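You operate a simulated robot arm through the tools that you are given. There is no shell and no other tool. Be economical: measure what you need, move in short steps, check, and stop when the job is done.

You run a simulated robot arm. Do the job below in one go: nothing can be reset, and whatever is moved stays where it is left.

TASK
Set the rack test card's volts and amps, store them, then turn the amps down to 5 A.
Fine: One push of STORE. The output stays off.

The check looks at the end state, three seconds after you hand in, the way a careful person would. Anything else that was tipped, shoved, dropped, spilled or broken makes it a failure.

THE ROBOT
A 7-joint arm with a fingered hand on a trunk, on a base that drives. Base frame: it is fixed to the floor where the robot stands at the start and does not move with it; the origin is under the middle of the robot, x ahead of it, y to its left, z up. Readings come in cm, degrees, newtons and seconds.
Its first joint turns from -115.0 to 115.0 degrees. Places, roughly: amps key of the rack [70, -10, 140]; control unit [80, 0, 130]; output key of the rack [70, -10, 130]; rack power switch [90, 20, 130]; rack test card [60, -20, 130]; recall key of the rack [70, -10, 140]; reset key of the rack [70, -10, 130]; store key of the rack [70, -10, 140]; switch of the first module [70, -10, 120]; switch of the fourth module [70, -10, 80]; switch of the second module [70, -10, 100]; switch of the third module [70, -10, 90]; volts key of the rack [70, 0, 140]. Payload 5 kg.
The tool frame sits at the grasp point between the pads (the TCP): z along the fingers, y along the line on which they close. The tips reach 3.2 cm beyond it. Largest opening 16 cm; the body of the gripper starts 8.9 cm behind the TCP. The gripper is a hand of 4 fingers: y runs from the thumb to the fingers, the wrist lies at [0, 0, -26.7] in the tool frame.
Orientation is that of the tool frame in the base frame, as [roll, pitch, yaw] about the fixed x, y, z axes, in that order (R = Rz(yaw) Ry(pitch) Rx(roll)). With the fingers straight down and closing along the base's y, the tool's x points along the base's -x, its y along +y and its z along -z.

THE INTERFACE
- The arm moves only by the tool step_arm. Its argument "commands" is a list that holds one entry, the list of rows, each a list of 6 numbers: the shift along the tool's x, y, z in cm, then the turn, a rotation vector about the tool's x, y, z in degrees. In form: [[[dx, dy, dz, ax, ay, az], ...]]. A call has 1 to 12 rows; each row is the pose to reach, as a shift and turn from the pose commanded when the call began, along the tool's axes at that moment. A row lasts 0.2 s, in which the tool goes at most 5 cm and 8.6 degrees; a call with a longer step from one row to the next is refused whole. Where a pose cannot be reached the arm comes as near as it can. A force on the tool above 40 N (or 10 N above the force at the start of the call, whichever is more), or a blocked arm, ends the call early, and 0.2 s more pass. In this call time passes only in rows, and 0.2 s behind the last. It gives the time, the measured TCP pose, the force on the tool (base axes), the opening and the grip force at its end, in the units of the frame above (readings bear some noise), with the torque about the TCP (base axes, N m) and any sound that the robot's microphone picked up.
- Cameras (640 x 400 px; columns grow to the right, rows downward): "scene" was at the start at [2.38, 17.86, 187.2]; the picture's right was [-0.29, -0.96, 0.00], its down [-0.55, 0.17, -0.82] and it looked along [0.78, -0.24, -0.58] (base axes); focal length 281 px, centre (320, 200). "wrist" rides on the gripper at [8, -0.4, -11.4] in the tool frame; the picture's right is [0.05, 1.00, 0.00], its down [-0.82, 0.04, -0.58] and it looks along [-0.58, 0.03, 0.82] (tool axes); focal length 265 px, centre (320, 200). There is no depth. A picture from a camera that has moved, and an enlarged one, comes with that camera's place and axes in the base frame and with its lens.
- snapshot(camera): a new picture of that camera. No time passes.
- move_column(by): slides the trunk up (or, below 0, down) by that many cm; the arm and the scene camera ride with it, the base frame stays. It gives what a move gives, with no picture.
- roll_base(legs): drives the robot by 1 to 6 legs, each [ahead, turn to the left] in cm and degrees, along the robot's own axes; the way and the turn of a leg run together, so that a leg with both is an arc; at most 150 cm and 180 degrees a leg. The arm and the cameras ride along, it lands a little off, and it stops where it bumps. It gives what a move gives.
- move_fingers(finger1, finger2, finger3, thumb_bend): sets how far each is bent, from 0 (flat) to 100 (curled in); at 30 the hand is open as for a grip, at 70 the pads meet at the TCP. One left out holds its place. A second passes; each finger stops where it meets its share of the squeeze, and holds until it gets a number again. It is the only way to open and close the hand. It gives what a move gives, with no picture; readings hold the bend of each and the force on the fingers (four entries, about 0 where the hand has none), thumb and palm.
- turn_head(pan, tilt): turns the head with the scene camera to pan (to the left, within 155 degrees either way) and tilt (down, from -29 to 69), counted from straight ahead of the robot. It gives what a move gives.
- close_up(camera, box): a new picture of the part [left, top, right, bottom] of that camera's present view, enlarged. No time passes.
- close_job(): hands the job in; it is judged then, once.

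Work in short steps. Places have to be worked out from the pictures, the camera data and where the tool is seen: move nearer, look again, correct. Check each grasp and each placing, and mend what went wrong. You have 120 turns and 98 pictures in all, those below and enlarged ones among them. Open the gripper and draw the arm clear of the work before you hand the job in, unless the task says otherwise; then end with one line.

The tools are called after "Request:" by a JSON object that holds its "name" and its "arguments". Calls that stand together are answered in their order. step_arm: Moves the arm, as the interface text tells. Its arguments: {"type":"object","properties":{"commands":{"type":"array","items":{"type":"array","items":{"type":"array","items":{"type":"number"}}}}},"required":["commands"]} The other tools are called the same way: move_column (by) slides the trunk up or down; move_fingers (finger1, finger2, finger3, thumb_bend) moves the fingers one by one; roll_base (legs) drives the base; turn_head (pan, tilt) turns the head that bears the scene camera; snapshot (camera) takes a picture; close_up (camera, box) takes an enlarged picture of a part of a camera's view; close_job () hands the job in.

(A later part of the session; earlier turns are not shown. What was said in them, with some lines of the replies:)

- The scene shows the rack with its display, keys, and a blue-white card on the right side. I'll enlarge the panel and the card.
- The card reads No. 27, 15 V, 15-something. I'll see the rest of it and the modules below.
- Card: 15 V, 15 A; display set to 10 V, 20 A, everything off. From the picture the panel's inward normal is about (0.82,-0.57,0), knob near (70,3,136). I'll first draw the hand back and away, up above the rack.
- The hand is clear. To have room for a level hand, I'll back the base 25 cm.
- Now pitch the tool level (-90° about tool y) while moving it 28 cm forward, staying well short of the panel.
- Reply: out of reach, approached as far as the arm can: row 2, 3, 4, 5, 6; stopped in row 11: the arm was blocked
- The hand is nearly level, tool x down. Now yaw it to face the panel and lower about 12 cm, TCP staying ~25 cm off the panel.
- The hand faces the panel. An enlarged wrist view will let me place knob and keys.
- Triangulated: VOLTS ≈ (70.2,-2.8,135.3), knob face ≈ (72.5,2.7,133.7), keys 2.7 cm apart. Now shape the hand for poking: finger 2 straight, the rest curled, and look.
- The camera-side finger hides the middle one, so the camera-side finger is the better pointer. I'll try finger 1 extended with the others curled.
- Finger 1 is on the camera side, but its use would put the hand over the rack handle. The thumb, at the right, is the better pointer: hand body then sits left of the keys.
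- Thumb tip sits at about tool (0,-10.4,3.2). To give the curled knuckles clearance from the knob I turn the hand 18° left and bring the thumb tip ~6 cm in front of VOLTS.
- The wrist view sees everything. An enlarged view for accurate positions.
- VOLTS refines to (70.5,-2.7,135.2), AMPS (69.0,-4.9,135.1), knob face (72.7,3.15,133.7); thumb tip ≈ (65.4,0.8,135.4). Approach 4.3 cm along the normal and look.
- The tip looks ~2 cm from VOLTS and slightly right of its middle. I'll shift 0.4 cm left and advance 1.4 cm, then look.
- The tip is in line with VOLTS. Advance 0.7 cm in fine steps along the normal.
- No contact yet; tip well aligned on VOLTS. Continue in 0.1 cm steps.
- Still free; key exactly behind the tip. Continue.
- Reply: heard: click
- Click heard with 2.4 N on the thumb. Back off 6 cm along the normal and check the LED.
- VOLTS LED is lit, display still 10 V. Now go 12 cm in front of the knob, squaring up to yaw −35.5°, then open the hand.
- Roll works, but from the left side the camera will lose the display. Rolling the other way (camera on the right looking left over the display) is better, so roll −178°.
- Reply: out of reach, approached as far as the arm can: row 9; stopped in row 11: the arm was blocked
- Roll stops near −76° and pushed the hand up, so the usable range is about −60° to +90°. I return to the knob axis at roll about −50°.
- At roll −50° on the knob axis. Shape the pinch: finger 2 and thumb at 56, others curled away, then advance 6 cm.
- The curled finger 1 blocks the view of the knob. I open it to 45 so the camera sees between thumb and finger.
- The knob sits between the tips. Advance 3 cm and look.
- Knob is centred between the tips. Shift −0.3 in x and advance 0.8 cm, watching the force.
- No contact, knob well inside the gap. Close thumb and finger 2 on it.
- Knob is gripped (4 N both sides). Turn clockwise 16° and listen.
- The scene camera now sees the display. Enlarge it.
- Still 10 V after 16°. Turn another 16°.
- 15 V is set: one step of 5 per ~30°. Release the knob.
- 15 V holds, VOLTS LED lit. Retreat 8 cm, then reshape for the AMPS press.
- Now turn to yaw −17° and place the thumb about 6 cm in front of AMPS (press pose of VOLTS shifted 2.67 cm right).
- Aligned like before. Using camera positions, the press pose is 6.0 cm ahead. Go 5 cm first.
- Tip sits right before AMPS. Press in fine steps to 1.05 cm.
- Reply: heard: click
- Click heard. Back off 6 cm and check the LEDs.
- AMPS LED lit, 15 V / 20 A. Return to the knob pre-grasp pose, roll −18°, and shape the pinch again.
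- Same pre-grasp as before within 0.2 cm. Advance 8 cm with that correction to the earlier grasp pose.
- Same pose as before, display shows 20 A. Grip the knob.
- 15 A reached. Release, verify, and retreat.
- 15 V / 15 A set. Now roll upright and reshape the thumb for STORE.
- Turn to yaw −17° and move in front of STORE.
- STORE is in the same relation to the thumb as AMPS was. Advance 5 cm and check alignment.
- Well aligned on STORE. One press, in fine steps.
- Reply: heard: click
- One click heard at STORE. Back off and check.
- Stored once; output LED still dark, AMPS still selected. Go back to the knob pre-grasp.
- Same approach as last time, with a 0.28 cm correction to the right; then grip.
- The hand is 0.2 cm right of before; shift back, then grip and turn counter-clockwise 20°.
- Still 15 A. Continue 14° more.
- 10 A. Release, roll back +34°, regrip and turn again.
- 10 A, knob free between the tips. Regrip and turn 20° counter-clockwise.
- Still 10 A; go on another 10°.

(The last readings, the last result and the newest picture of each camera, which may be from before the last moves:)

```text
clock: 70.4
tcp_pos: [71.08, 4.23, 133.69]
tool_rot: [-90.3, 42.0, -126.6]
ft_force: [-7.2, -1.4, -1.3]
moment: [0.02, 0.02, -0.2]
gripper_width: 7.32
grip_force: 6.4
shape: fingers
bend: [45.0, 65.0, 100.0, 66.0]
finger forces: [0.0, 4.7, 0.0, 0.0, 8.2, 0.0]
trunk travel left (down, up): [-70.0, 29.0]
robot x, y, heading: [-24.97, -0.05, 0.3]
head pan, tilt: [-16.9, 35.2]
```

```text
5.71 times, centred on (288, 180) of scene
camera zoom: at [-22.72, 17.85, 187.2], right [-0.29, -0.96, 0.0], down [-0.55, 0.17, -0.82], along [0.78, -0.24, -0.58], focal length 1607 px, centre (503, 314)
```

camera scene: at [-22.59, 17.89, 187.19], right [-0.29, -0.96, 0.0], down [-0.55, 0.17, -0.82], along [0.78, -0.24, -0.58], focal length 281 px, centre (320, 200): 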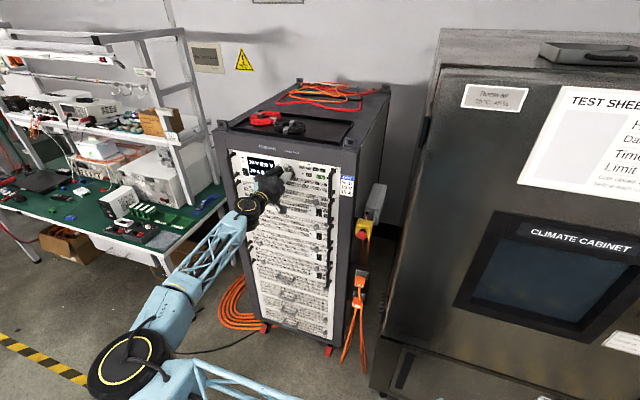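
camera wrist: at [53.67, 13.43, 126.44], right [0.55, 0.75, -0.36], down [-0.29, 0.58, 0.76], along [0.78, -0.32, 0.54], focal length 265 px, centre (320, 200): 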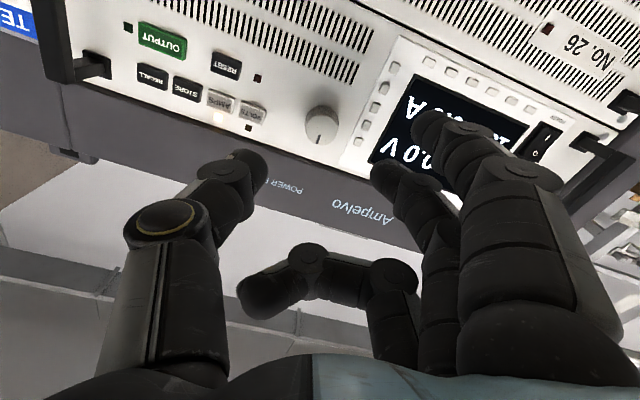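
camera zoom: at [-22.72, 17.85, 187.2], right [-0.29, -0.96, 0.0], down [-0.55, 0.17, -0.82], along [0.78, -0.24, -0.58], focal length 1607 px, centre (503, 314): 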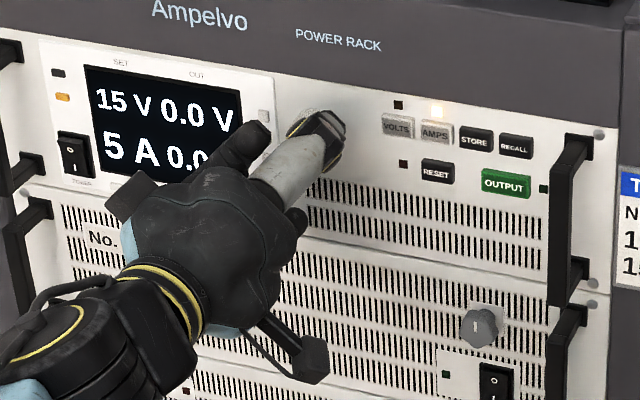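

5 A. Release and draw the hand back along its axis.

Request:
{"name": "move_fingers", "arguments": {"finger2": 54, "thumb_bend": 54}}

Request:
{"name": "step_arm", "arguments": {"commands": [[[0, 0, -1, 0, 0, 0], [0, 0, -3, 0, 0, 0], [0, 0, -6, 0, 0, 0], [0, 0, -9, 0, 0, 0], [0, 0, -12, 0, 0, 0], [0, 0, -15, 0, 0, 0]]]}}

Request:
{"name": "move_fingers", "arguments": {"finger1": 30, "finger2": 30, "finger3": 30, "thumb_bend": 30}}

Request:
{"name": "snapshot", "arguments": {"camera": "scene"}}

Request:
{"name": "close_up", "arguments": {"camera": "scene", "box": [232, 145, 344, 215]}}

```text
clock: 71.4
tcp_pos: [71.16, 4.24, 133.64]
tool_rot: [-90.2, 41.9, -126.6]
ft_force: [1.2, 0.0, -0.7]
moment: [-0.02, 0.04, -0.01]
gripper_width: 9.26
grip_force: 0.1
shape: fingers
bend: [45.0, 54.0, 100.0, 54.0]
finger forces: [0.0, 0.0, 0.0, 0.0, 0.1, 0.0]
trunk travel left (down, up): [-70.0, 29.0]
robot x, y, heading: [-24.83, -0.07, 0.1]
head pan, tilt: [-16.9, 35.2]
```

```text
clock: 72.8
tcp_pos: [59.07, 13.18, 133.59]
tool_rot: [-90.2, 42.1, -126.6]
ft_force: [-0.7, 0.3, -0.2]
moment: [0.0, 0.0, -0.04]
gripper_width: 9.23
grip_force: 0.1
shape: fingers
bend: [45.0, 54.0, 100.0, 54.0]
finger forces: [0.0, 0.0, 0.0, 0.0, 0.0, 0.0]
trunk travel left (down, up): [-70.0, 29.0]
robot x, y, heading: [-25.13, -0.13, 0.1]
head pan, tilt: [-16.9, 35.2]
```

```text
clock: 73.8
tcp_pos: [59.03, 13.15, 133.65]
tool_rot: [-90.2, 42.0, -126.6]
ft_force: [-0.1, 0.0, -0.9]
moment: [0.01, 0.01, 0.0]
gripper_width: 17.0
grip_force: 0.1
shape: fingers
bend: [30.0, 30.0, 30.0, 30.0]
finger forces: [0.1, 0.0, 0.0, 0.0, 0.1, 0.0]
trunk travel left (down, up): [-70.0, 29.0]
robot x, y, heading: [-25.04, 0.08, 0.3]
head pan, tilt: [-16.9, 35.2]
```

```text
38 pictures are left
camera scene: at [-22.64, 17.89, 187.2], right [-0.29, -0.96, 0.0], down [-0.55, 0.17, -0.82], along [0.78, -0.24, -0.58], focal length 281 px, centre (320, 200)
```

scene: 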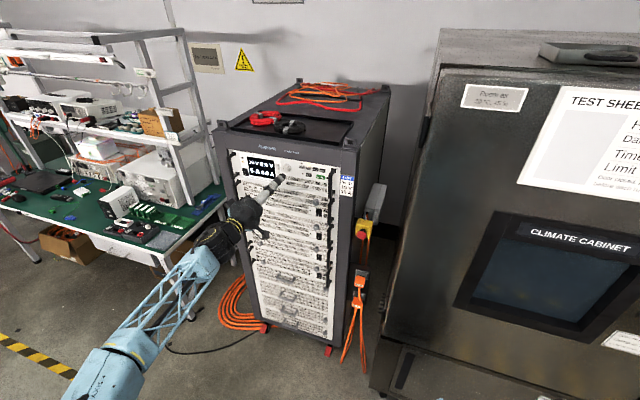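

```text
5.71 times, centred on (288, 180) of scene
camera zoom: at [-22.64, 17.89, 187.2], right [-0.29, -0.96, 0.0], down [-0.55, 0.17, -0.82], along [0.78, -0.24, -0.58], focal length 1607 px, centre (503, 314)
```

zoom: 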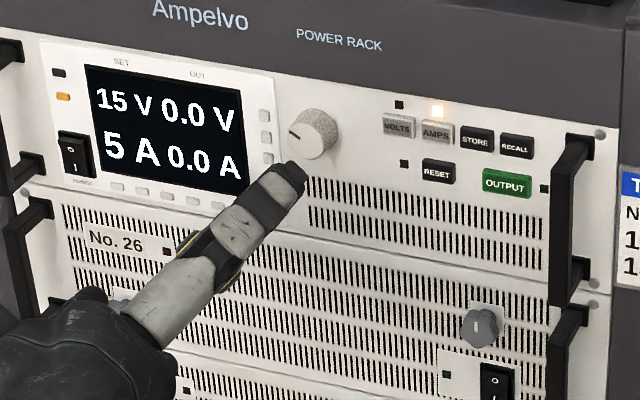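

15 V, 5 A, output 0.0 and dark. Draw back a little more, then hand in.

Request:
{"name": "step_arm", "arguments": {"commands": [[[0, 0, -3, 0, 0, 0], [0, 0, -6, 0, 0, 0], [0, 0, -9, 0, 0, 0]]]}}

Request:
{"name": "close_up", "arguments": {"camera": "scene", "box": [232, 145, 344, 215]}}

```text
clock: 74.6
tcp_pos: [51.73, 18.42, 133.6]
tool_rot: [-90.2, 42.0, -126.7]
ft_force: [-0.3, 0.2, 1.0]
moment: [-0.01, 0.05, 0.01]
gripper_width: 17.0
grip_force: 0.0
shape: fingers
bend: [30.0, 30.0, 30.0, 30.0]
finger forces: [0.0, 0.1, 0.1, 0.1, 0.0, 0.0]
trunk travel left (down, up): [-70.0, 29.0]
robot x, y, heading: [-24.81, 0.3, 0.3]
head pan, tilt: [-16.9, 35.2]
```

```text
5.71 times, centred on (288, 180) of scene
camera zoom: at [-22.7, 17.92, 187.2], right [-0.29, -0.96, 0.0], down [-0.55, 0.17, -0.82], along [0.78, -0.24, -0.57], focal length 1607 px, centre (503, 314)
```

zoom: 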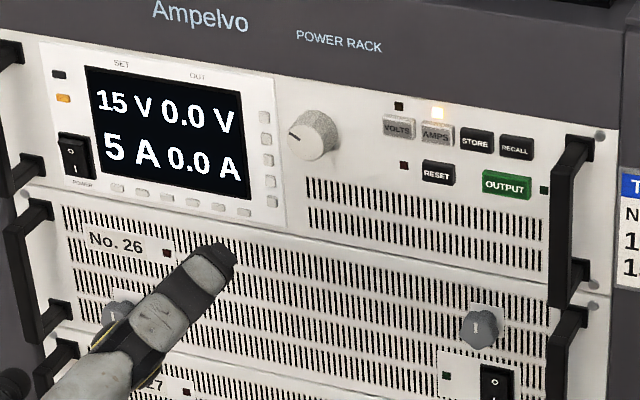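

The panel shows 15 V and 5 A with the output off, the hand is open and clear; hand in.

Request:
{"name": "close_job", "arguments": {}}

```text
The job is handed in.
```

The rack was set to the test card's 15 V and 15 A and stored with one push of STORE; the amps were then turned down to 5 A, with the output off throughout.
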